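You operate a simulated robot arm through the tools that you are given. There is no shell and no other tool.

You are at the controls of a simulated robot arm. One attempt, no reset.

## Task
Move the nut and ring off the grease mark and wipe it clean.
Fine: silver nut in the red tray and white washer ring in the blue tray first; wipe with the blue pad and put it back; leave the other nuts and rings. What is to be rubbed or washed off counts as gone when no trace of it is left.
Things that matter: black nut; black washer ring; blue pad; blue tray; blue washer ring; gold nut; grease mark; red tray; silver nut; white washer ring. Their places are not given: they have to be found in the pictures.

Only the result counts: the job must be done as asked and must still hold three seconds after the hand-in. Knocking over, shifting, dropping, spilling or breaking anything else fails it.

## Robot
A 7-joint arm with a two-finger parallel gripper, fixed in place. Base frame: the origin is on the floor under the middle of its stand, x ahead of it, y to its left, z up. Lengths are in m, angles in rad, forces in N, time in s.
With the tool pointing down near the work surface it reaches from about 0.1 to 0.96 m from the base axis. Its first joint turns from -2.897 to 2.897 rad. Payload 1.57 kg.
The tool frame sits at the grasp point between the pads (the TCP): z along the fingers, y along the line on which they close. The tips reach 0.03 m beyond it. The gripper opens to 0.08 m. The fingers are 0.017 m wide and 0.012 m thick; the gripper's body (0.04 by 0.082 m) begins 0.08 m behind the TCP.
Orientation is told as [roll, pitch, yaw] about the base's x, y, z axes, in that order, counted from this pose: with the fingers straight down and closing along the base's y, the tool's x points along the base's -x, its y along +y and its z along -z.

## Interface
- The arm moves only by the tool move_arm. Its argument "commands" is a list of rows, each a list of 7 numbers: the gripper command, from -1 (fully open) to 1 (shut), values between in proportion, then the shift along the base's x, y, z in m, then the turn, a rotation vector about the base's x, y, z in rad. In form: [[jaw, dx, dy, dz, wx, wy, wz], ...]. A call has 1 to 20 rows; each row is the pose to reach, as a shift and turn from the pose commanded when the call began. Each row takes 0.2 s and may step no farther than 0.05 m and 0.15 rad from the row before; otherwise, or with a gripper value out of range, the whole call is refused. A pose out of reach is approached as far as the arm can. The call stops where the force on the tool passes 40 N (or 10 N more than at its start, if that is more) or the arm is blocked; 0.2 s more then pass. The fingers move at their own pace (about 0.153 m/s each) and stop on an object; they squeeze with about 28 N. The grip force told is the motor's: it shows also when the fingers shut on nothing. Time passes only in rows, and 0.2 s behind the last, so rows that repeat a pose let the fingers close. The reply holds the time, the measured pose of the TCP, the force on the tool along the base axes, the opening and the grip force, in the units named above and with some noise, with the torque about the TCP (base axes, N m) and any sound that the robot's microphone picked up.
- Cameras (640 x 400 px; columns grow to the right, rows downward): "scene" is fixed at [0.4004, -0.5017, 1.6484]; the picture's right is [1.00, 0.04, 0.00], its down [0.02, -0.57, -0.82] and it looks along [-0.03, 0.82, -0.57] (base axes); focal length 363 px, centre (320, 200). "wrist" rides on the gripper at [0.072, -0.007, -0.122] in the tool frame; the picture's right is [0.09, 1.00, 0.00], its down [-0.84, 0.08, -0.54] and it looks along [-0.54, 0.05, 0.84] (tool axes); focal length 238 px, centre (320, 200).
- grab_frame(camera): a new picture of that camera. No time passes.
- probe_pixels(camera, pixels): for up to 12 pixels [column, row] of the newest picture of that camera ("zoom" is the newest enlarged one), the place [x, y, z] in the base frame of the surface seen there, good to about 0.002 m. No time passes.
- zoom(camera, box): a new picture of the part [left, top, right, bottom] of that camera's present view, enlarged. No time passes.
- job_done(): hands the job in; it is judged then, once.

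Open the gripper and draw the arm clear of the work before you hand the job in, unless the task says otherwise.

The tools are called as name(argument=value, ...) on one line, values as JSON. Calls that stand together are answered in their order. move_arm: Moves the arm, as the interface text tells. Its arguments: {"type":"object","properties":{"commands":{"type":"array","items":{"type":"array","items":{"type":"number"}}}},"required":["commands"]} The other tools are called the same way: grab_frame (camera) takes a picture; probe_pixels (camera, pixels) gives the place of the surface under pixels of a picture; zoom (camera, box) takes an enlarged picture of a part of a camera's view; job_done () hands the job in.

At the start:

```text
time_s: 0.0
tool_pos: [0.4361, 0.1781, 1.2127]
tcp_rot: [0.001, 0.0, -0.002]
wrist_force: [0.2, -0.2, -0.1]
moment: [-0.02, 0.0, -0.01]
finger_gap: 0.0801
gripper_force: 0.0
```

scene: 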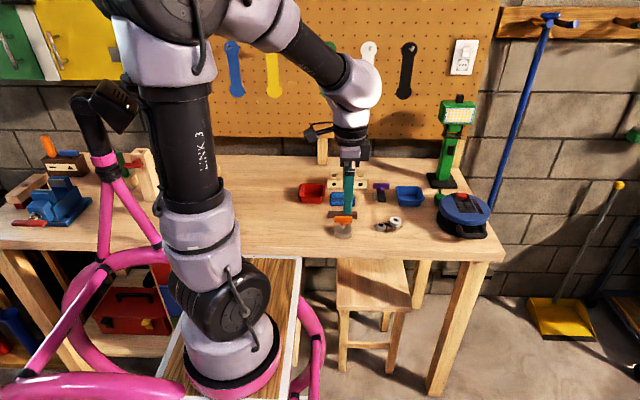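
wrist: 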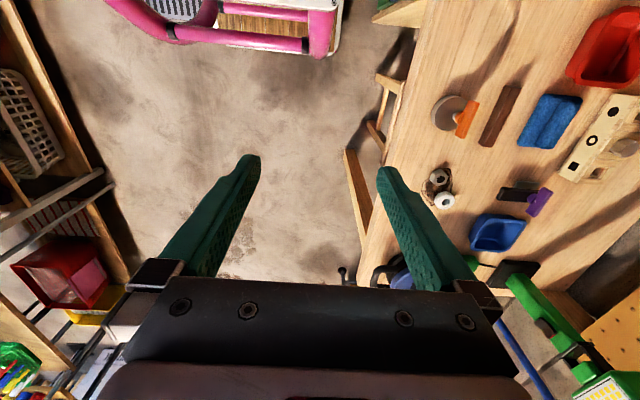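

The scene shows a bench with red tray around (312,192), blue tray (409,196), and small items around (388,224). I zoom in on the work area to identify each item.

zoom(camera="scene", box=[280, 160, 440, 260])

zoom(camera="wrist", box=[400, 0, 640, 300])

```text
4.00 times, centred on (360, 210) of scene
```

zoom: 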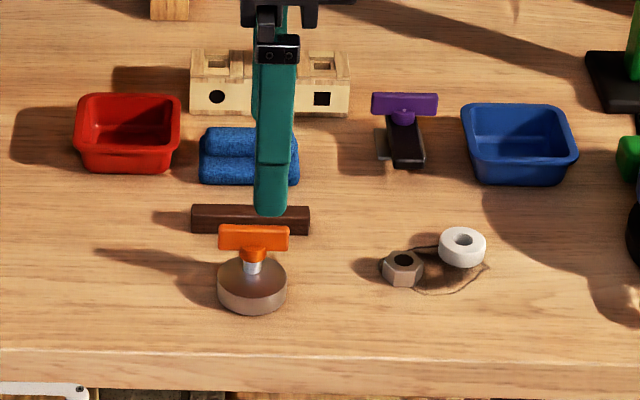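

```text
1.33 times, centred on (520, 150) of wrist
```

zoom: 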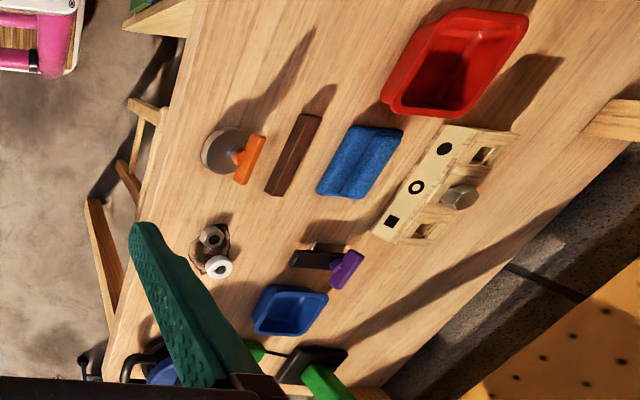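

The nut (zoom 403,266) and white ring (463,246) lie on a dark outline mark. I probe the positions of all items.

zoom(camera="scene", box=[280, 160, 440, 260])

probe_pixels(camera="zoom", pixels=[[403, 258], [403, 275], [463, 238], [463, 260], [128, 135], [515, 150], [225, 150], [225, 170], [440, 285], [486, 268], [250, 220], [405, 150]])

zoom(camera="scene", box=[370, 205, 410, 240])

zoom(camera="scene", box=[420, 90, 520, 250])

zoom(camera="scene", box=[0, 120, 160, 260])

```text
4.00 times, centred on (360, 210) of scene
```

zoom: 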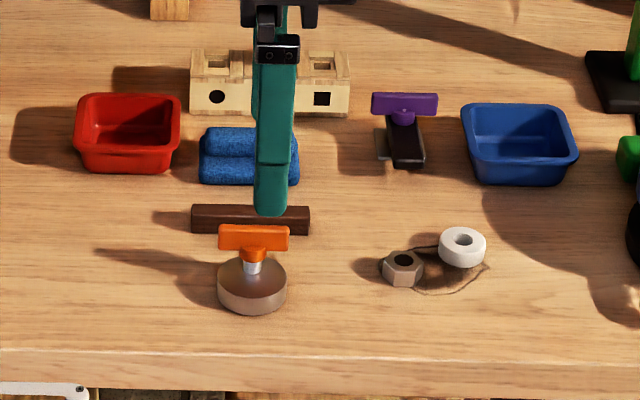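

```text
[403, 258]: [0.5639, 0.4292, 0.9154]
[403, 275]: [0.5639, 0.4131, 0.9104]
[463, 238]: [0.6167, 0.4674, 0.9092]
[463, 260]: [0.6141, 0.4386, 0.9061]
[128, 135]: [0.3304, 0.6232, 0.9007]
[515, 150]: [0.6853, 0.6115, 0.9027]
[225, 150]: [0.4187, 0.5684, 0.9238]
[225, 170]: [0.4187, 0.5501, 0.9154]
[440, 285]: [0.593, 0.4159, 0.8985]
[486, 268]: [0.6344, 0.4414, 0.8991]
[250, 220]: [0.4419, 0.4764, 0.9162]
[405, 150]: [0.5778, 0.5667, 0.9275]
```

```text
11.43 times, centred on (390, 222) of scene
```

zoom: 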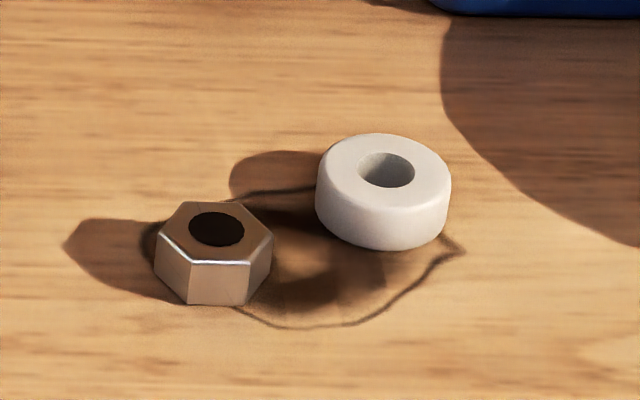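

```text
2.50 times, centred on (470, 170) of scene
```

zoom: 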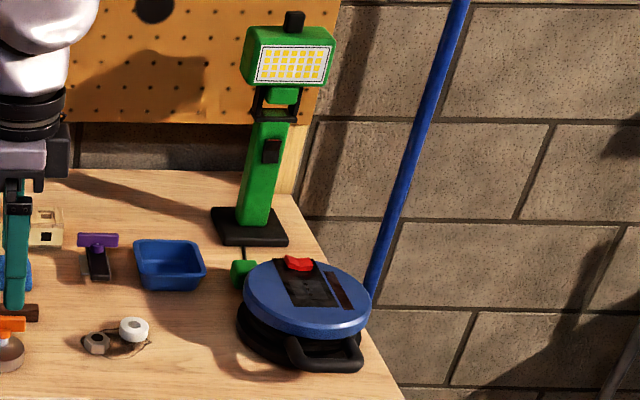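

```text
2.86 times, centred on (80, 190) of scene
```

zoom: 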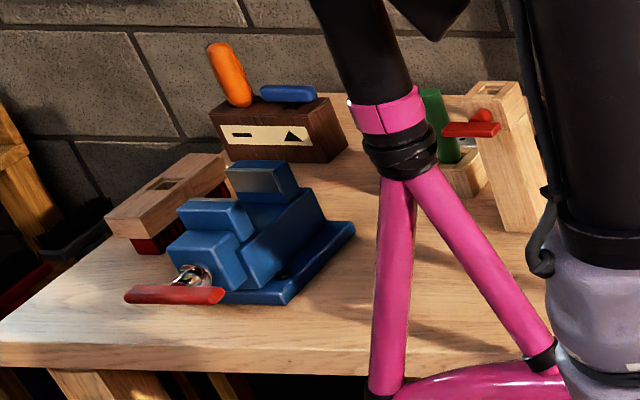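

Only one nut and one ring show here clearly; I move the arm to a viewing position above the bench to look with the wrist camera at the mark and for other nuts/rings.

move_arm(commands=[[-1, 0, 0.045, 0, 0, 0, 0], [-1, 0, 0.09, 0, 0, 0, 0], [-1, 0, 0.135, 0, 0, 0, 0], [-1, 0, 0.18, 0, 0, 0, 0], [-1, 0, 0.225, 0, 0, 0, 0], [-1, -0.01, 0.26, 0, 0, 0, 0], [-1, -0.01, 0.26, 0, 0, 0, 0]])

grab_frame(camera="wrist")

grab_frame(camera="scene")

```text
time_s: 1.6
tool_pos: [0.4255, 0.4365, 1.2128]
tcp_rot: [0.001, -0.002, -0.001]
wrist_force: [0.6, -0.3, -0.6]
moment: [0.01, 0.0, 0.02]
finger_gap: 0.08
gripper_force: 0.1
```

```text
taken
```

wrist: 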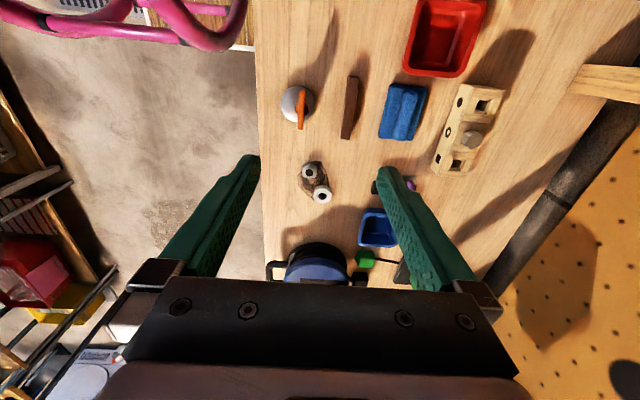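

```text
taken
```

scene: 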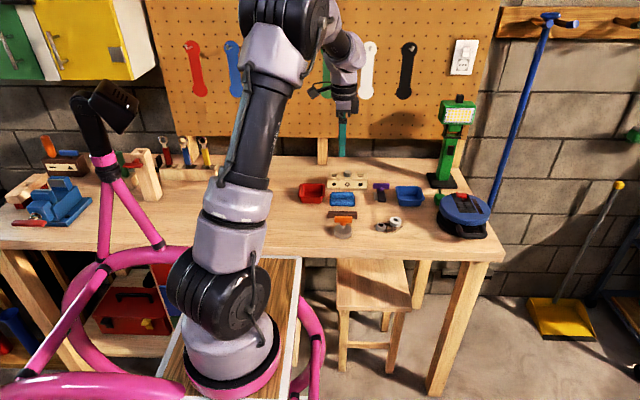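

The wrist view now shows the nut (311,172), ring (322,195), the grease blot between them, and the wooden block (465,130). I zoom in on these.

zoom(camera="wrist", box=[280, 140, 360, 220])

zoom(camera="wrist", box=[260, 0, 520, 180])

zoom(camera="scene", box=[290, 165, 370, 250])

zoom(camera="scene", box=[360, 165, 440, 250])

```text
5.00 times, centred on (320, 180) of wrist
```

zoom: 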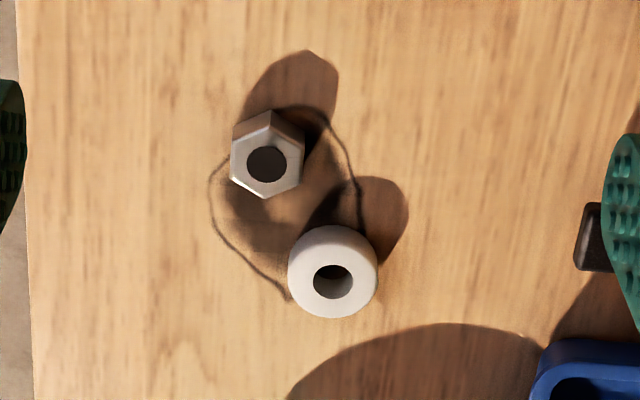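

```text
2.22 times, centred on (390, 90) of wrist
```

zoom: 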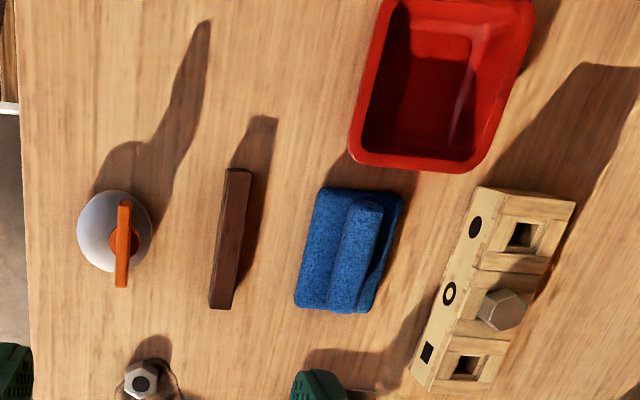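

```text
4.71 times, centred on (330, 208) of scene
```

zoom: 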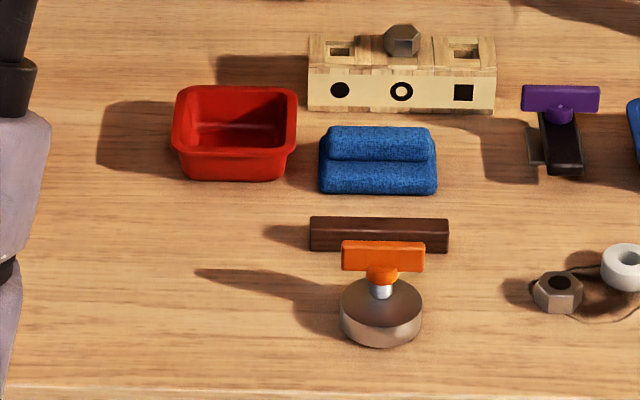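

```text
4.71 times, centred on (400, 208) of scene
```

zoom: 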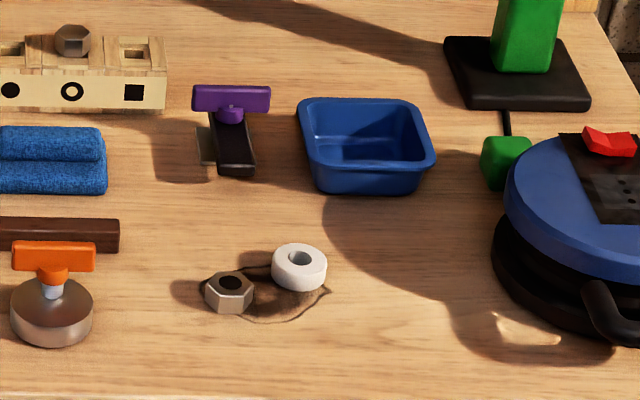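

The nut at the mark is silver with a hole, the ring is white. I look over the rest of the scene for the other nuts and rings so I can avoid them.

zoom(camera="scene", box=[100, 120, 260, 240])

zoom(camera="scene", box=[240, 130, 420, 230])

zoom(camera="scene", box=[400, 160, 520, 250])

zoom(camera="scene", box=[0, 180, 180, 300])

```text
3.33 times, centred on (180, 180) of scene
```

zoom: 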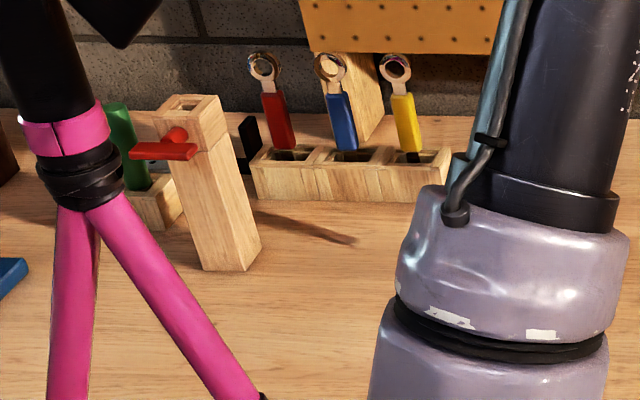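

```text
3.56 times, centred on (330, 180) of scene
```

zoom: 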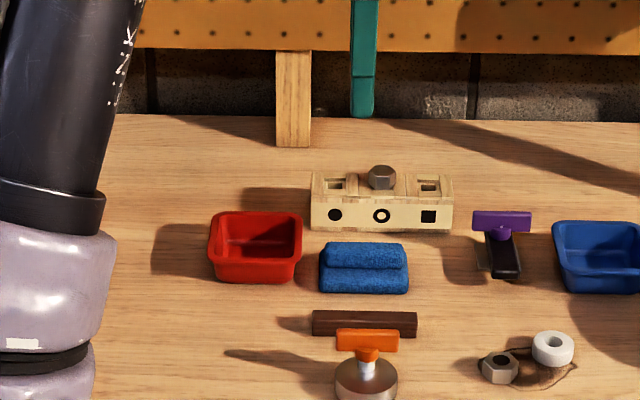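

```text
4.44 times, centred on (460, 205) of scene
```

zoom: 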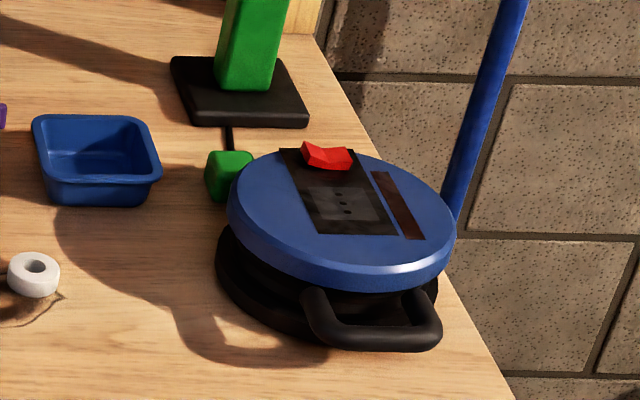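

```text
3.33 times, centred on (90, 240) of scene
```

zoom: 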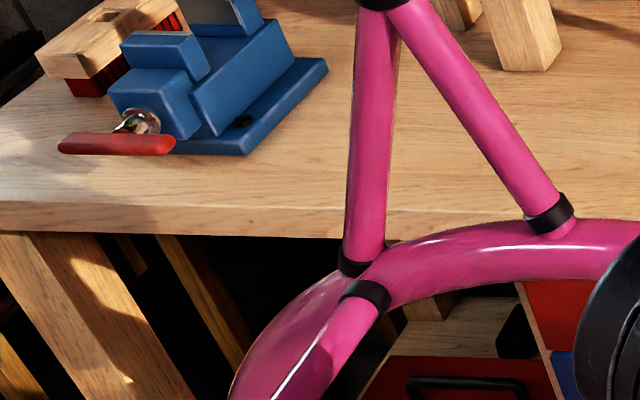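

No other nuts or rings are visible near the work area; trays look empty. I move lower for a closer wrist view of the nut, ring and grease mark.

move_arm(commands=[[-1, 0.02, -0.005, -0.04, 0, 0, 0], [-1, 0.04, -0.01, -0.08, 0, 0, 0], [-1, 0.055, -0.01, -0.12, 0, 0, 0], [-1, 0.065, -0.01, -0.15, 0, 0, 0], [-1, 0.065, -0.01, -0.15, 0, 0, 0]])

grab_frame(camera="wrist")

zoom(camera="wrist", box=[240, 120, 400, 260])

```text
time_s: 2.8
tool_pos: [0.49, 0.4272, 1.0622]
tcp_rot: [0.001, -0.001, -0.002]
wrist_force: [-0.8, -0.5, -0.3]
moment: [-0.02, 0.03, -0.02]
finger_gap: 0.08
gripper_force: 0.1
```

```text
taken
```

wrist: 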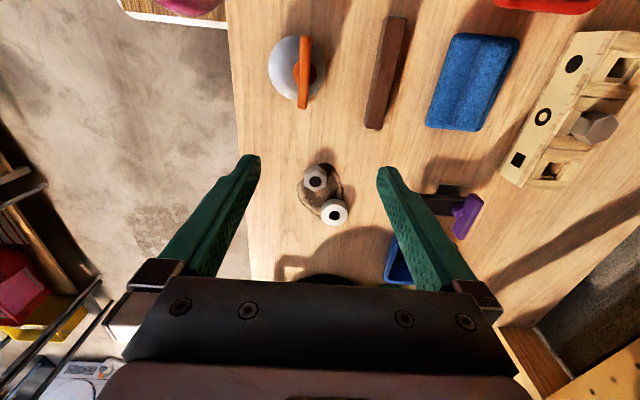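

```text
2.86 times, centred on (320, 190) of wrist
```

zoom: 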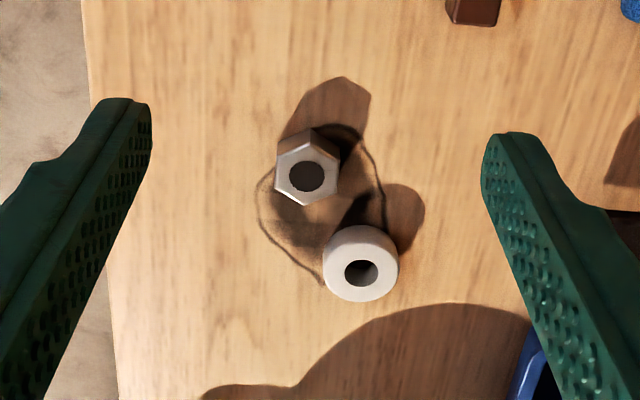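

The nut is at (316,179) and the ring at (334,212) with a clear gap between. I zoom tight and probe edges.

zoom(camera="wrist", box=[280, 150, 370, 240])

```text
4.44 times, centred on (325, 195) of wrist
```

zoom: 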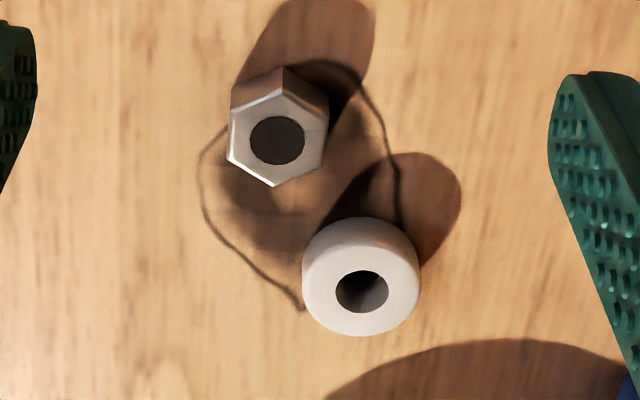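

The nut's left/right flats line up with the base x axis, so a plain closing along y suits it. I probe nut, ring and mark outline points.

probe_pixels(camera="zoom", pixels=[[236, 132], [318, 140], [279, 100], [273, 178], [310, 280], [412, 280], [361, 235], [361, 325], [205, 190], [302, 305], [330, 65], [397, 190]])

zoom(camera="scene", box=[290, 175, 360, 215])

```text
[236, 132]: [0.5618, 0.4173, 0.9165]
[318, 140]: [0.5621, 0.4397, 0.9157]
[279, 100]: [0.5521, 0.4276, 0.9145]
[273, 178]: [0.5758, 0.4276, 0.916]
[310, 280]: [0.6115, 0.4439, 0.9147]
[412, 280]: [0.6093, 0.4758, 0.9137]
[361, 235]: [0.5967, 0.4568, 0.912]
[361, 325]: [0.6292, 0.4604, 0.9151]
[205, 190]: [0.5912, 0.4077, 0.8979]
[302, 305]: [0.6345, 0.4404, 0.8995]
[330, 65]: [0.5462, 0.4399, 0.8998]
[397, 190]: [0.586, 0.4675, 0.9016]
```

```text
9.14 times, centred on (325, 195) of scene
```

zoom: 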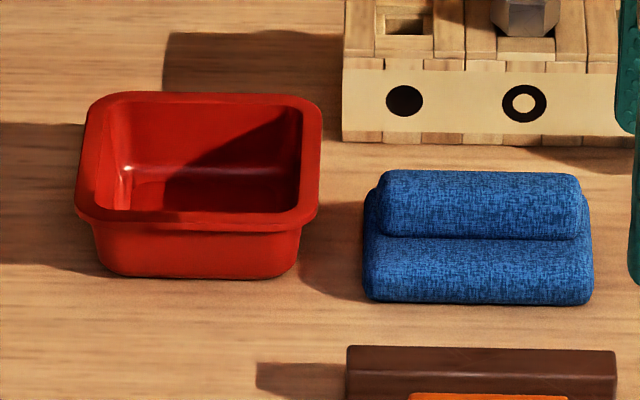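

Nut centre ≈ (0.5635, 0.428), top 0.916; ring centre ≈ (0.612, 0.460), top 0.915. Now I probe the red tray's rim/floor and the pad in this zoom.

probe_pixels(camera="zoom", pixels=[[90, 160], [310, 160], [200, 98], [200, 224], [150, 190], [255, 190], [200, 172], [375, 205], [575, 205], [480, 178], [480, 285], [480, 225]])

zoom(camera="scene", box=[370, 170, 440, 215])

```text
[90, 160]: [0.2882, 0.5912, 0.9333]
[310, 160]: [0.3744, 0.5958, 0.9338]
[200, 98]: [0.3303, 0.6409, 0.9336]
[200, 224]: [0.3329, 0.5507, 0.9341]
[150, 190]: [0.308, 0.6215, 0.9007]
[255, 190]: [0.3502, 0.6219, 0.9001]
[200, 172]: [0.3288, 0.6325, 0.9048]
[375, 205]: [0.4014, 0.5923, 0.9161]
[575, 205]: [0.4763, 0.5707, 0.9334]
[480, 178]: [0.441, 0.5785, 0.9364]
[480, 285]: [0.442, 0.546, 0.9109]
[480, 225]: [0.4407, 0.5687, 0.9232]
```

```text
8.89 times, centred on (405, 192) of scene
```

zoom: 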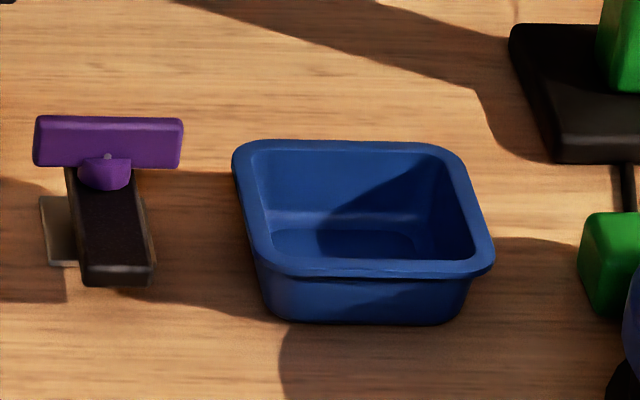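

Red tray centre ≈ (0.331, 0.597), rim z 0.934, floor 0.900. Pad x 0.40–0.48, y ≈ 0.54–0.59, ridge top about 0.936. Now I probe the blue tray.

probe_pixels(camera="zoom", pixels=[[245, 200], [482, 225], [345, 146], [370, 268], [310, 240], [400, 240], [350, 232], [320, 252], [385, 252], [110, 140], [95, 230], [600, 230]])

zoom(camera="wrist", box=[400, 10, 560, 150])

```text
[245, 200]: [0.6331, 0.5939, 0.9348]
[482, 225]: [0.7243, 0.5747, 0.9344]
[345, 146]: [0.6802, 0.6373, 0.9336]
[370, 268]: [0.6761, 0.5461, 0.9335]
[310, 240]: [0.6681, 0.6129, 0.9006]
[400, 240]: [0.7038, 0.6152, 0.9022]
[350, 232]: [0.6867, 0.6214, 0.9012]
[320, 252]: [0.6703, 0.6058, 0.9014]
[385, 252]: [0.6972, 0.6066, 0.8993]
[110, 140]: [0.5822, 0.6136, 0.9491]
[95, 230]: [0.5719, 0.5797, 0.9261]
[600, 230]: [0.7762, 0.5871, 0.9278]
```

```text
2.86 times, centred on (480, 80) of wrist
```

zoom: 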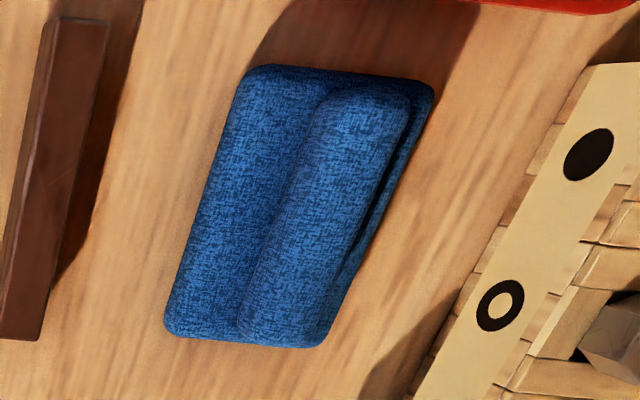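

Blue tray centre ≈ (0.678, 0.592). Before moving I check where the lamp and the blue-lidded drum stand, for clearance.

grab_frame(camera="scene")

probe_pixels(camera="scene", pixels=[[444, 115], [458, 125], [472, 115], [442, 160], [432, 182], [440, 190], [446, 205], [460, 205], [380, 187], [348, 173], [344, 222], [438, 200]])

```text
taken
```

scene: 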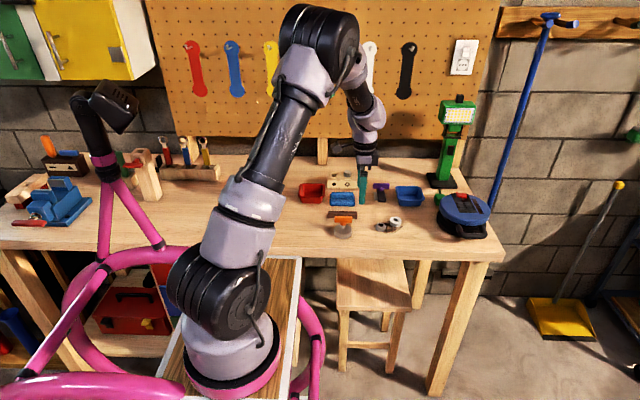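

```text
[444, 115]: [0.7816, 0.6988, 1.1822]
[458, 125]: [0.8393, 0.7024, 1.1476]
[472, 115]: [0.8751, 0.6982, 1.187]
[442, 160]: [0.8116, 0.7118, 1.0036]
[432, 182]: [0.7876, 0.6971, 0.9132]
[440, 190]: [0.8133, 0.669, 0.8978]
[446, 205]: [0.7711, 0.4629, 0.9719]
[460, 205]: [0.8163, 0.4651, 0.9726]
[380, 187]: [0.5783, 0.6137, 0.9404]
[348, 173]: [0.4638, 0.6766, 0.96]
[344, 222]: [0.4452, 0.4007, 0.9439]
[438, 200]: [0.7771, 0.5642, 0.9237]
```

Lamp head is at about (0.83, 0.70), clear of the blue tray approach. I now go above the nut at (0.564, 0.4285) and lower to a TCP height of 0.975 for a check.

move_arm(commands=[[-1, 0.035, 0.0, -0.02, 0, 0, 0], [-1, 0.074, 0.001, -0.03, 0, 0, 0], [-1, 0.074, 0.001, -0.06, 0, 0, 0], [-1, 0.074, 0.001, -0.087, 0, 0, 0], [-1, 0.074, 0.001, -0.087, 0, 0, 0]])

grab_frame(camera="wrist")

zoom(camera="scene", box=[350, 180, 430, 250])

```text
time_s: 4.0
tool_pos: [0.5626, 0.4292, 0.975]
tcp_rot: [0.0, 0.0, -0.002]
wrist_force: [-0.1, 0.1, -0.5]
moment: [-0.01, 0.0, -0.03]
finger_gap: 0.0802
gripper_force: 0.0
```

```text
taken
```

wrist: 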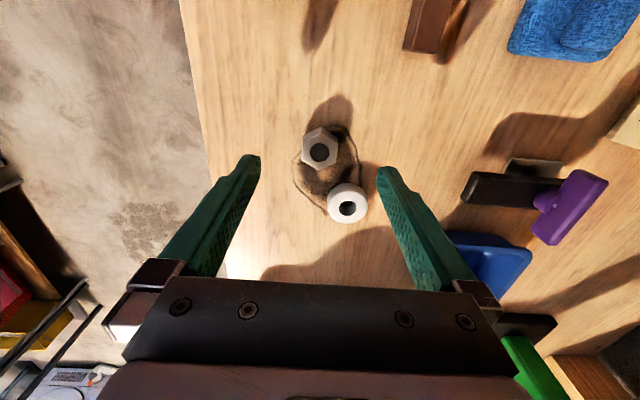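

```text
5.71 times, centred on (390, 215) of scene
```

zoom: 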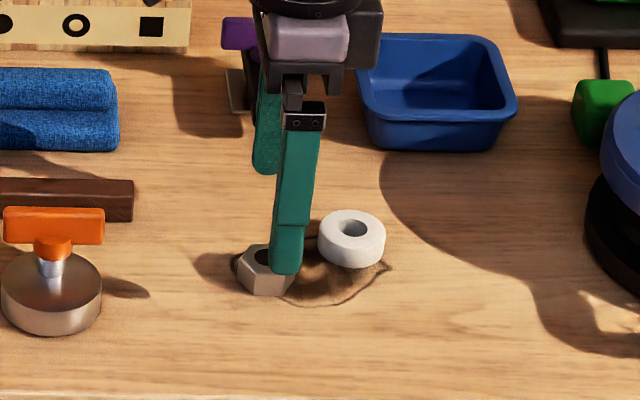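

The fingers are astride the nut (wrist 319,149). I re-probe it closer for centring.

zoom(camera="wrist", box=[280, 110, 380, 230])

probe_pixels(camera="wrist", pixels=[[303, 148], [336, 150], [321, 136], [318, 166], [330, 203], [364, 203], [347, 187], [347, 220]])

```text
3.33 times, centred on (330, 170) of wrist
```

zoom: 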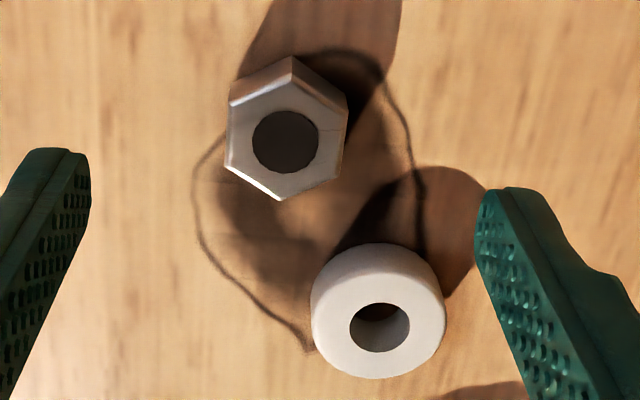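

```text
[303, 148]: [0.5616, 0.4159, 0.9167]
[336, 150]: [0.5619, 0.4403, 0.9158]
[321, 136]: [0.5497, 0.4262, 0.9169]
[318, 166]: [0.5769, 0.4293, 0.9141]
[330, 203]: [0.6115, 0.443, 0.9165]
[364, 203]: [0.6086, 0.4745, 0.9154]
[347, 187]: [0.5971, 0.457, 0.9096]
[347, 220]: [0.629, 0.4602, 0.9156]
```

Nut centre (0.563, 0.428) matches the TCP. I lower to 0.931 and close.

move_arm(commands=[[-1, 0, -0.001, -0.025, 0, 0, 0], [-1, 0, -0.001, -0.044, 0, 0, 0], [-1, 0, -0.001, -0.044, 0, 0, 0], [0.2, 0, -0.001, -0.044, 0, 0, 0], [1, 0, -0.001, -0.044, 0, 0, 0], [1, 0, -0.001, -0.044, 0, 0, 0], [1, 0, -0.001, -0.044, 0, 0, 0]])

grab_frame(camera="wrist")

```text
time_s: 5.6
tool_pos: [0.5638, 0.4278, 0.9333]
tcp_rot: [-0.001, -0.001, -0.003]
wrist_force: [0.7, 0.3, -0.8]
moment: [0.02, -0.03, -0.03]
finger_gap: 0.0276
gripper_force: 28.0
```

```text
taken
```

wrist: 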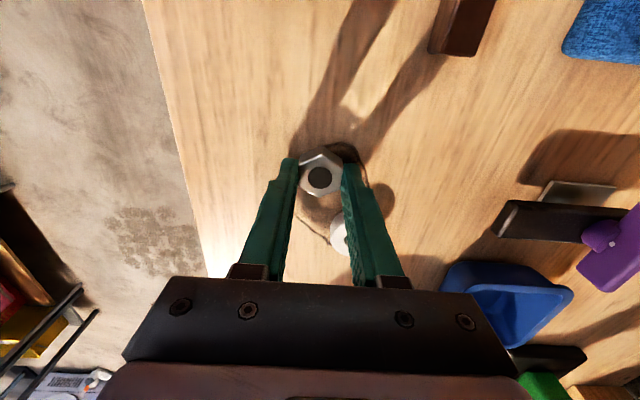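

The nut is gripped (gap 0.0276, 28 N). I lift straight up and look.

move_arm(commands=[[1, 0, 0, 0.02, 0, 0, 0], [1, 0, 0, 0.06, 0, 0, 0], [1, 0, 0, 0.1, 0, 0, 0], [1, 0, 0, 0.13, 0, 0, 0], [1, 0, 0, 0.13, 0, 0, 0]])

grab_frame(camera="wrist")

zoom(camera="scene", box=[350, 170, 430, 240])

```text
time_s: 6.8
tool_pos: [0.5649, 0.429, 1.061]
tcp_rot: [-0.001, 0.0, -0.002]
wrist_force: [0.3, 0.4, -0.9]
moment: [0.0, -0.02, -0.02]
finger_gap: 0.0276
gripper_force: 28.1
```

```text
taken
```

wrist: 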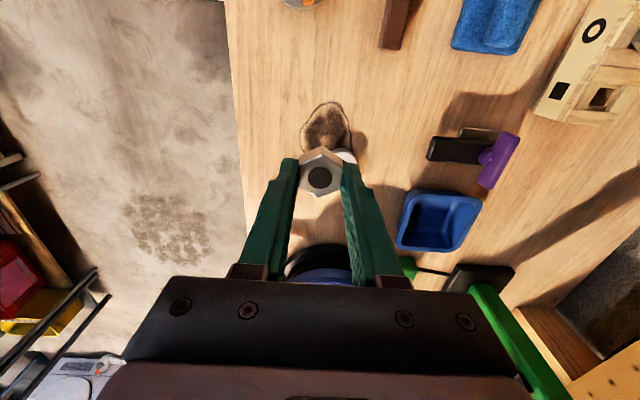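

```text
5.71 times, centred on (390, 205) of scene
```

zoom: 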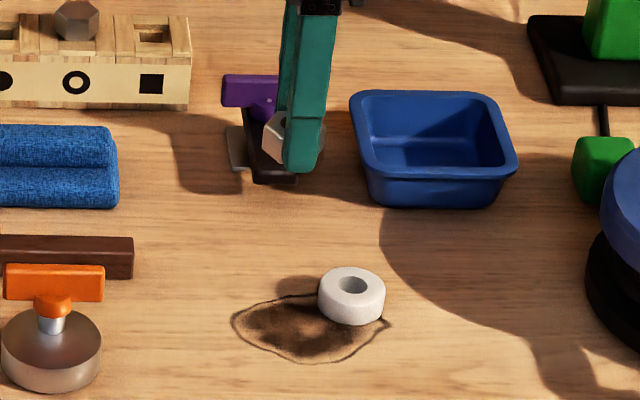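

The nut hangs from the fingers and the mark is exposed. I carry it over the red tray at (0.331, 0.597) with height 1.06.

move_arm(commands=[[1, -0.033, 0.024, 0, 0, 0, 0], [1, -0.066, 0.048, 0, 0, 0, 0], [1, -0.1, 0.072, 0, 0, 0, 0], [1, -0.134, 0.096, 0, 0, 0, 0], [1, -0.168, 0.12, 0, 0, 0, 0], [1, -0.201, 0.144, 0, 0, 0, 0], [1, -0.234, 0.168, 0, 0, 0, 0], [1, -0.234, 0.168, -0.04, 0, 0, 0], [1, -0.234, 0.168, -0.07, 0, 0, 0], [1, -0.234, 0.168, -0.07, 0, 0, 0]])

grab_frame(camera="wrist")

zoom(camera="scene", box=[280, 160, 360, 220])

```text
time_s: 9.0
tool_pos: [0.3321, 0.5976, 0.9916]
tcp_rot: [0.001, -0.001, 0.0]
wrist_force: [0.0, -0.8, -0.5]
moment: [-0.04, -0.01, -0.01]
finger_gap: 0.0278
gripper_force: 28.6
```

```text
taken
```

wrist: 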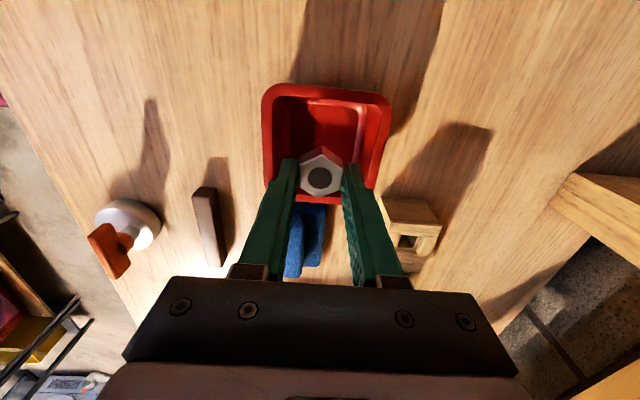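

```text
6.67 times, centred on (320, 190) of scene
```

zoom: 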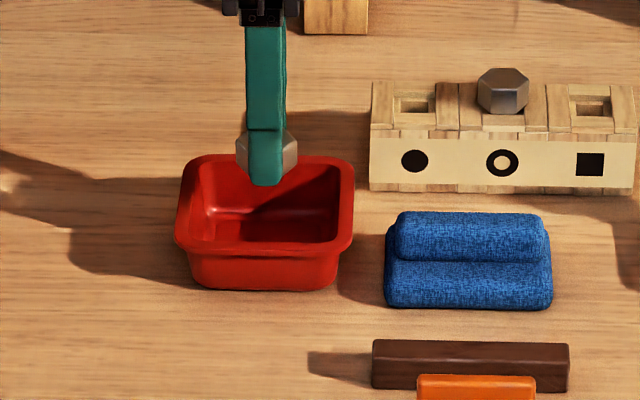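

The nut is centred over the red tray. I lower to TCP 0.939 (nut bottom a few mm above the tray floor), open slightly, and rise.

move_arm(commands=[[1, -0.001, 0, -0.025, 0, 0, 0], [1, -0.001, 0, -0.045, 0, 0, 0], [1, -0.001, 0, -0.053, 0, 0, 0], [1, -0.001, 0, -0.053, 0, 0, 0], [0.1, -0.001, 0, -0.053, 0, 0, 0], [0.1, -0.001, 0, -0.053, 0, 0, 0], [0.1, -0.001, 0, -0.053, 0, 0, 0]])

grab_frame(camera="wrist")

```text
time_s: 10.6
tool_pos: [0.33, 0.5956, 0.9384]
tcp_rot: [-0.001, 0.0, -0.002]
wrist_force: [-1.6, -0.4, 0.2]
moment: [0.03, 0.0, 0.02]
finger_gap: 0.0362
gripper_force: 0.1
```

```text
taken
```

wrist: 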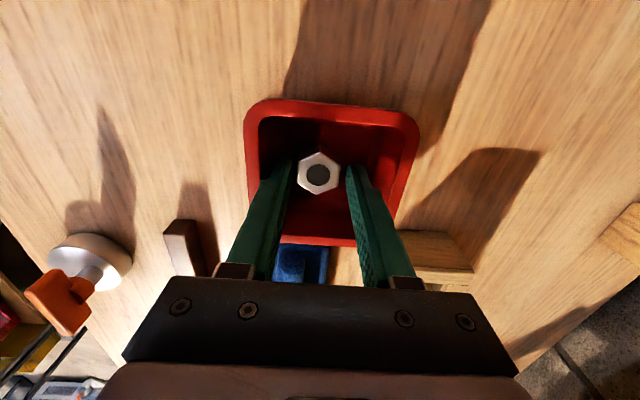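

The nut sits on the tray floor, free of the fingers. I rise straight up with the gap unchanged, then check.

move_arm(commands=[[0.1, 0, 0, 0.02, 0, 0, 0], [0.1, 0, 0, 0.06, 0, 0, 0], [0.1, 0, 0, 0.1, 0, 0, 0], [0.1, 0, 0, 0.13, 0, 0, 0], [0.1, 0, 0, 0.13, 0, 0, 0]])

zoom(camera="scene", box=[280, 160, 360, 220])

grab_frame(camera="wrist")

```text
time_s: 11.8
tool_pos: [0.3306, 0.5946, 1.0681]
tcp_rot: [0.0, -0.002, -0.001]
wrist_force: [-0.2, 0.3, -0.4]
moment: [0.0, -0.01, 0.0]
finger_gap: 0.0364
gripper_force: 0.1
```

```text
6.67 times, centred on (320, 190) of scene
```

zoom: 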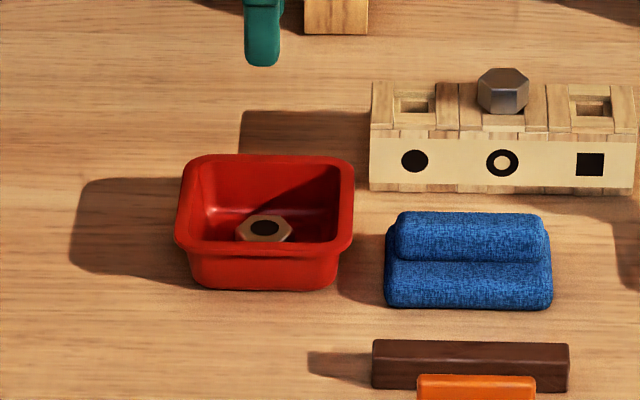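

```text
taken
```

wrist: 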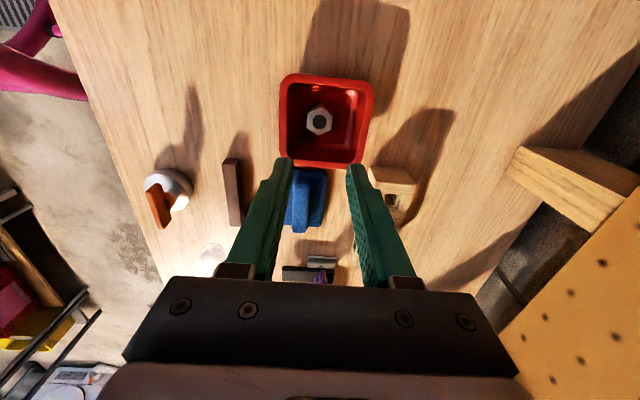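

The nut lies flat in the red tray. Now I move over the white ring at (0.612, 0.459).

move_arm(commands=[[-0.2, 0.036, -0.017, 0, 0, 0, 0], [-1, 0.071, -0.034, 0, 0, 0, 0], [-1, 0.106, -0.051, 0, 0, 0, 0], [-1, 0.141, -0.068, 0, 0, 0, 0], [-1, 0.176, -0.085, 0, 0, 0, 0], [-1, 0.211, -0.102, 0, 0, 0, 0], [-1, 0.246, -0.119, 0, 0, 0, 0], [-1, 0.2815, -0.1355, 0, 0, 0, 0], [-1, 0.2815, -0.1355, -0.045, 0, 0, 0], [-1, 0.2815, -0.1355, -0.085, 0, 0, 0], [-1, 0.2815, -0.1355, -0.085, 0, 0, 0]])

grab_frame(camera="wrist")

zoom(camera="wrist", box=[280, 90, 380, 190])

```text
time_s: 14.2
tool_pos: [0.6114, 0.4586, 0.9824]
tcp_rot: [0.0, -0.001, -0.001]
wrist_force: [-0.2, 0.3, -0.1]
moment: [-0.04, 0.0, -0.01]
finger_gap: 0.08
gripper_force: 0.1
```

```text
taken
```

wrist: 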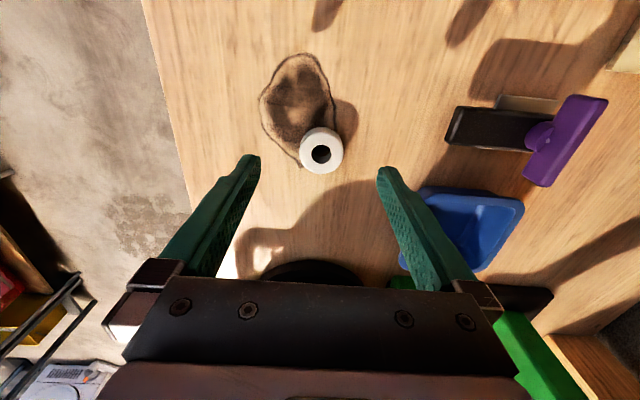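

```text
4.00 times, centred on (330, 140) of wrist
```

zoom: 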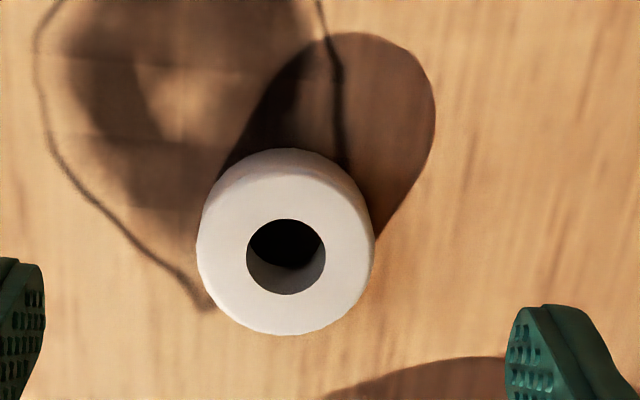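

The ring is between the fingers (zoom 285,250). I probe its edges and the mark outline.

probe_pixels(camera="zoom", pixels=[[203, 255], [370, 255], [285, 180], [285, 330]])

probe_pixels(camera="wrist", pixels=[[262, 97], [280, 62], [305, 54], [325, 75], [334, 100], [265, 125], [283, 148], [300, 165], [336, 122]])

```text
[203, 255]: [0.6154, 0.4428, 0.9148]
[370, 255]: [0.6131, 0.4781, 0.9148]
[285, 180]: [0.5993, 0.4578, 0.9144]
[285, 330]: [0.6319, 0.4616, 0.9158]
```

```text
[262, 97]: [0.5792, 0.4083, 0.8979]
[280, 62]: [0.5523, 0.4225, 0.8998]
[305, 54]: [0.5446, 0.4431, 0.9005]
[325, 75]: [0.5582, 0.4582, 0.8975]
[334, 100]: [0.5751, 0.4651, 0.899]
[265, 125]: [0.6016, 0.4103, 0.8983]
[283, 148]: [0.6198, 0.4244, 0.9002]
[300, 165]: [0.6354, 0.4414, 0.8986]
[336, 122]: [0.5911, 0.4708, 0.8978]
```

Ring centre ≈ (0.615, 0.460). I correct by 3 mm, lower, and close on it.

move_arm(commands=[[-1, 0.003, 0.0015, -0.025, 0, 0, 0], [-1, 0.003, 0.0015, -0.049, 0, 0, 0], [-1, 0.003, 0.0015, -0.049, 0, 0, 0], [0, 0.003, 0.0015, -0.049, 0, 0, 0], [1, 0.003, 0.0015, -0.049, 0, 0, 0], [1, 0.003, 0.0015, -0.049, 0, 0, 0], [1, 0.003, 0.0015, -0.049, 0, 0, 0]])

grab_frame(camera="wrist")

```text
time_s: 15.8
tool_pos: [0.6131, 0.4611, 0.9344]
tcp_rot: [-0.001, 0.0, -0.001]
wrist_force: [-0.3, -0.1, 0.4]
moment: [0.0, 0.0, -0.03]
finger_gap: 0.0323
gripper_force: 28.4
```

```text
taken
```

wrist: 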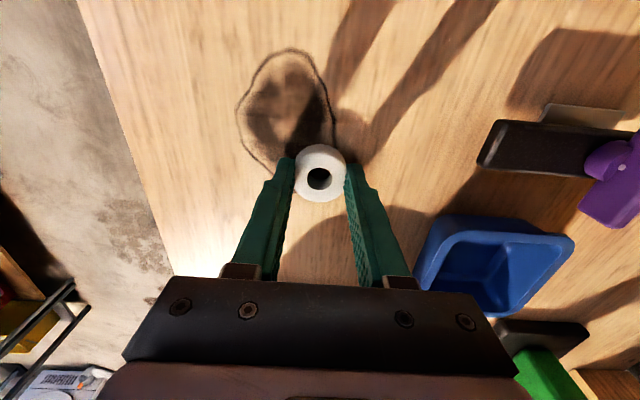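

The ring is gripped (gap 0.0323). I lift it and carry it over the blue tray at (0.678, 0.592).

move_arm(commands=[[1, 0, 0, 0.02, 0, 0, 0], [1, 0, 0, 0.06, 0, 0, 0], [1, 0, 0, 0.095, 0, 0, 0], [1, 0.016, 0.033, 0.095, 0, 0, 0], [1, 0.033, 0.066, 0.095, 0, 0, 0], [1, 0.049, 0.099, 0.095, 0, 0, 0], [1, 0.065, 0.131, 0.095, 0, 0, 0], [1, 0.065, 0.131, 0.06, 0, 0, 0], [1, 0.065, 0.131, 0.06, 0, 0, 0]])

grab_frame(camera="wrist")

zoom(camera="scene", box=[360, 160, 450, 230])

```text
time_s: 17.8
tool_pos: [0.6779, 0.5896, 0.9937]
tcp_rot: [-0.001, 0.0, 0.001]
wrist_force: [0.2, 0.1, -0.3]
moment: [0.0, 0.01, -0.01]
finger_gap: 0.0326
gripper_force: 28.6
out of reach, approached as far as the arm can: row 7
```

```text
taken
```

wrist: 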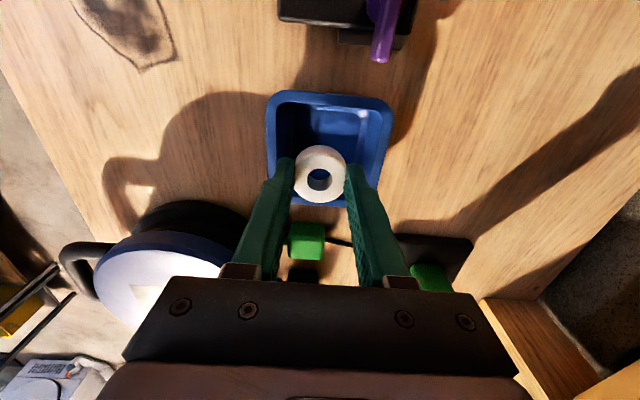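

```text
5.71 times, centred on (405, 195) of scene
```

zoom: 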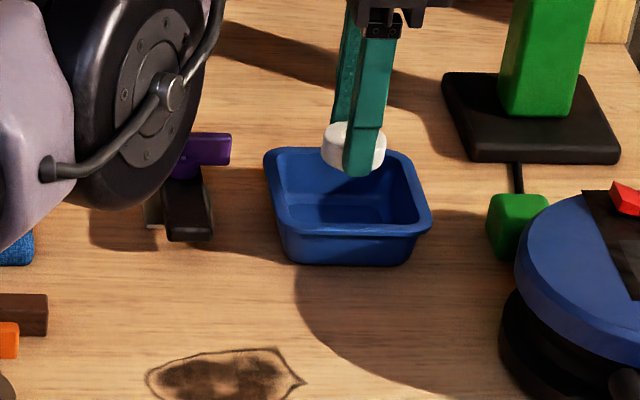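

The ring hangs over the blue tray. I probe the tray rim in the wrist view for centring, and the dark arm joint for its height over the purple clamp.

probe_pixels(camera="wrist", pixels=[[273, 130], [385, 140], [330, 98], [330, 200], [290, 140], [370, 145], [330, 125], [345, 140]])

probe_pixels(camera="zoom", pixels=[[120, 200], [60, 170], [20, 230], [100, 100], [270, 180], [428, 210], [340, 250], [330, 153], [365, 215]])

grab_frame(camera="scene")

```text
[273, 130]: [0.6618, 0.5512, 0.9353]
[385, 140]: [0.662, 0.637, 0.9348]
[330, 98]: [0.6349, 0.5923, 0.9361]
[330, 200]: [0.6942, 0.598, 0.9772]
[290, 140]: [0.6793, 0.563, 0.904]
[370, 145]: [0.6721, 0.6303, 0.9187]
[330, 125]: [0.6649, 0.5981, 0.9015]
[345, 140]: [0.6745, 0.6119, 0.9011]
```

```text
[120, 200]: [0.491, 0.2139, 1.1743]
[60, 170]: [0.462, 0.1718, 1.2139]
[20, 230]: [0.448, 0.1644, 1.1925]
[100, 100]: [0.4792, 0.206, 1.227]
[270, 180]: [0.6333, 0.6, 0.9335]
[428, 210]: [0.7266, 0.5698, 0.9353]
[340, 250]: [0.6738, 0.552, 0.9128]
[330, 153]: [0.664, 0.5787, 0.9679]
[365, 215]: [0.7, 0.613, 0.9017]
```

```text
taken
```

scene: 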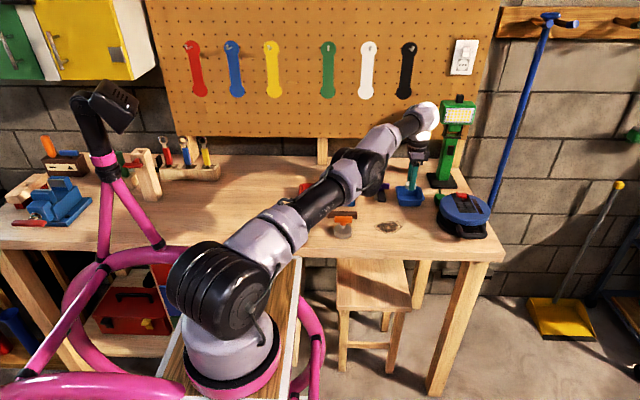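

Tray centre ≈ (0.680, 0.594) and the elbow is well clear. I nudge +2/+3 mm, lower to 0.940, open slightly.

move_arm(commands=[[1, 0.002, 0.003, -0.02, 0, 0, 0], [1, 0.002, 0.003, -0.042, 0, 0, 0], [1, 0.002, 0.003, -0.053, 0, 0, 0], [1, 0.002, 0.003, -0.053, 0, 0, 0], [0.03, 0.002, 0.003, -0.053, 0, 0, 0], [0.03, 0.002, 0.003, -0.053, 0, 0, 0], [0.03, 0.002, 0.003, -0.053, 0, 0, 0]])

grab_frame(camera="wrist")

```text
time_s: 19.4
tool_pos: [0.6731, 0.5928, 0.9412]
tcp_rot: [0.001, 0.0, -0.003]
wrist_force: [0.8, -0.1, -0.4]
moment: [0.03, 0.02, -0.01]
finger_gap: 0.0387
gripper_force: 0.0
out of reach, approached as far as the arm can: row 1, 2, 3, 4, 5, 6, 7
```

```text
taken
```

wrist: 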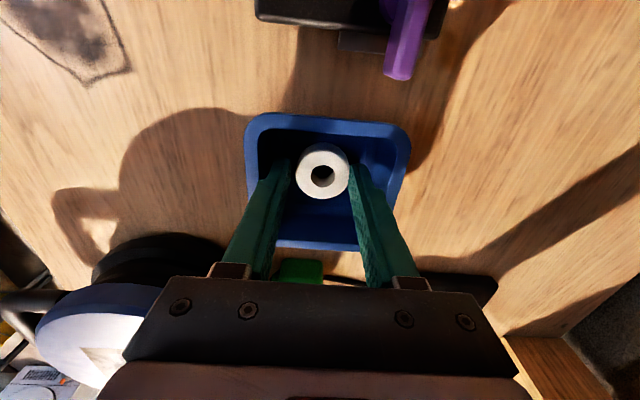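

The ring is released and sits in the blue tray. I rise straight up and verify.

move_arm(commands=[[0.03, -0.002, -0.001, 0.02, 0, 0, 0], [0.03, -0.004, -0.003, 0.05, 0, 0, 0], [0.03, -0.02, -0.02, 0.08, 0, 0, 0], [0.03, -0.05, -0.05, 0.1, 0, 0, 0], [0.03, -0.08, -0.08, 0.1, 0, 0, 0], [0.03, -0.08, -0.08, 0.1, 0, 0, 0]])

zoom(camera="scene", box=[360, 160, 450, 240])

grab_frame(camera="wrist")

```text
time_s: 20.8
tool_pos: [0.6526, 0.5984, 1.0488]
tcp_rot: [-0.002, 0.0, -0.002]
wrist_force: [0.1, -0.4, -0.1]
moment: [-0.01, -0.03, 0.02]
finger_gap: 0.0387
gripper_force: 0.0
out of reach, approached as far as the arm can: row 3, 4, 5, 6
```

```text
5.00 times, centred on (405, 200) of scene
```

zoom: 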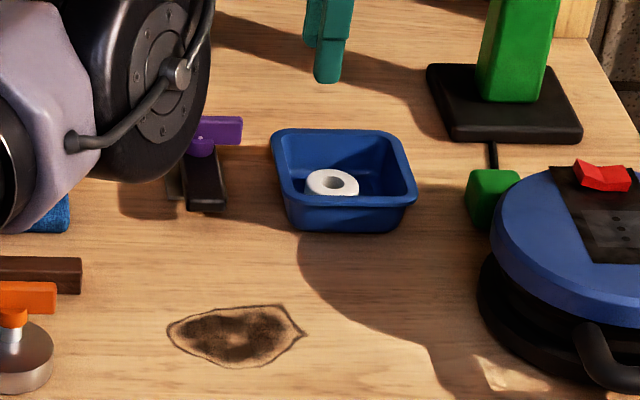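

```text
taken
```

wrist: 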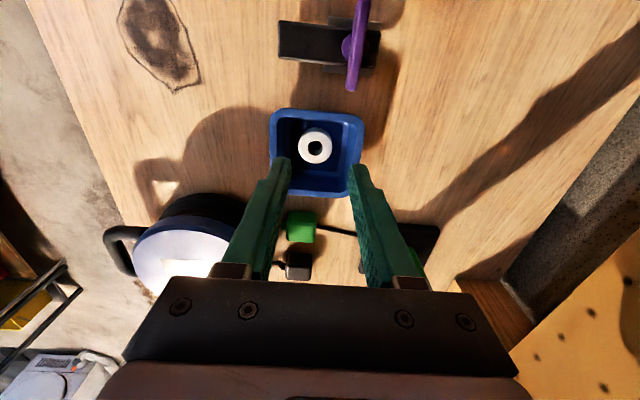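

The ring is in the blue tray, but the arm reports out of reach and stands at (0.653, 0.598, 1.049) rather than drawn back. I hold one step to see the pose.

move_arm(commands=[[0.03, 0, 0, 0, 0, 0, 0]])

grab_frame(camera="scene")

```text
time_s: 21.2
tool_pos: [0.6532, 0.598, 1.0474]
tcp_rot: [0.001, 0.002, -0.001]
wrist_force: [0.1, 0.0, -0.4]
moment: [-0.01, 0.01, 0.0]
finger_gap: 0.0391
gripper_force: 0.0
```

```text
taken
```

scene: 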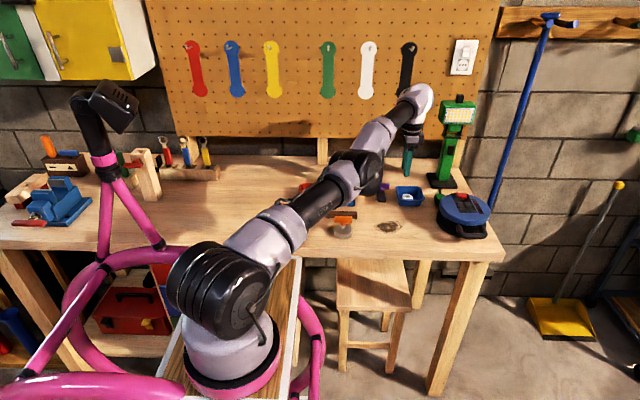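

The commanded pose follows the actual one; the arm is nearly stretched. I try small steps back toward the base.

move_arm(commands=[[0.03, -0.01, -0.01, 0, 0, 0, 0], [0.03, -0.02, -0.02, 0, 0, 0, 0], [0.03, -0.03, -0.03, 0, 0, 0, 0]])

```text
time_s: 22.0
tool_pos: [0.6458, 0.6019, 1.0527]
tcp_rot: [0.0, 0.001, -0.002]
wrist_force: [0.3, 0.8, 0.0]
moment: [-0.01, 0.03, 0.06]
finger_gap: 0.039
gripper_force: 0.1
out of reach, approached as far as the arm can: row 1, 2, 3
```

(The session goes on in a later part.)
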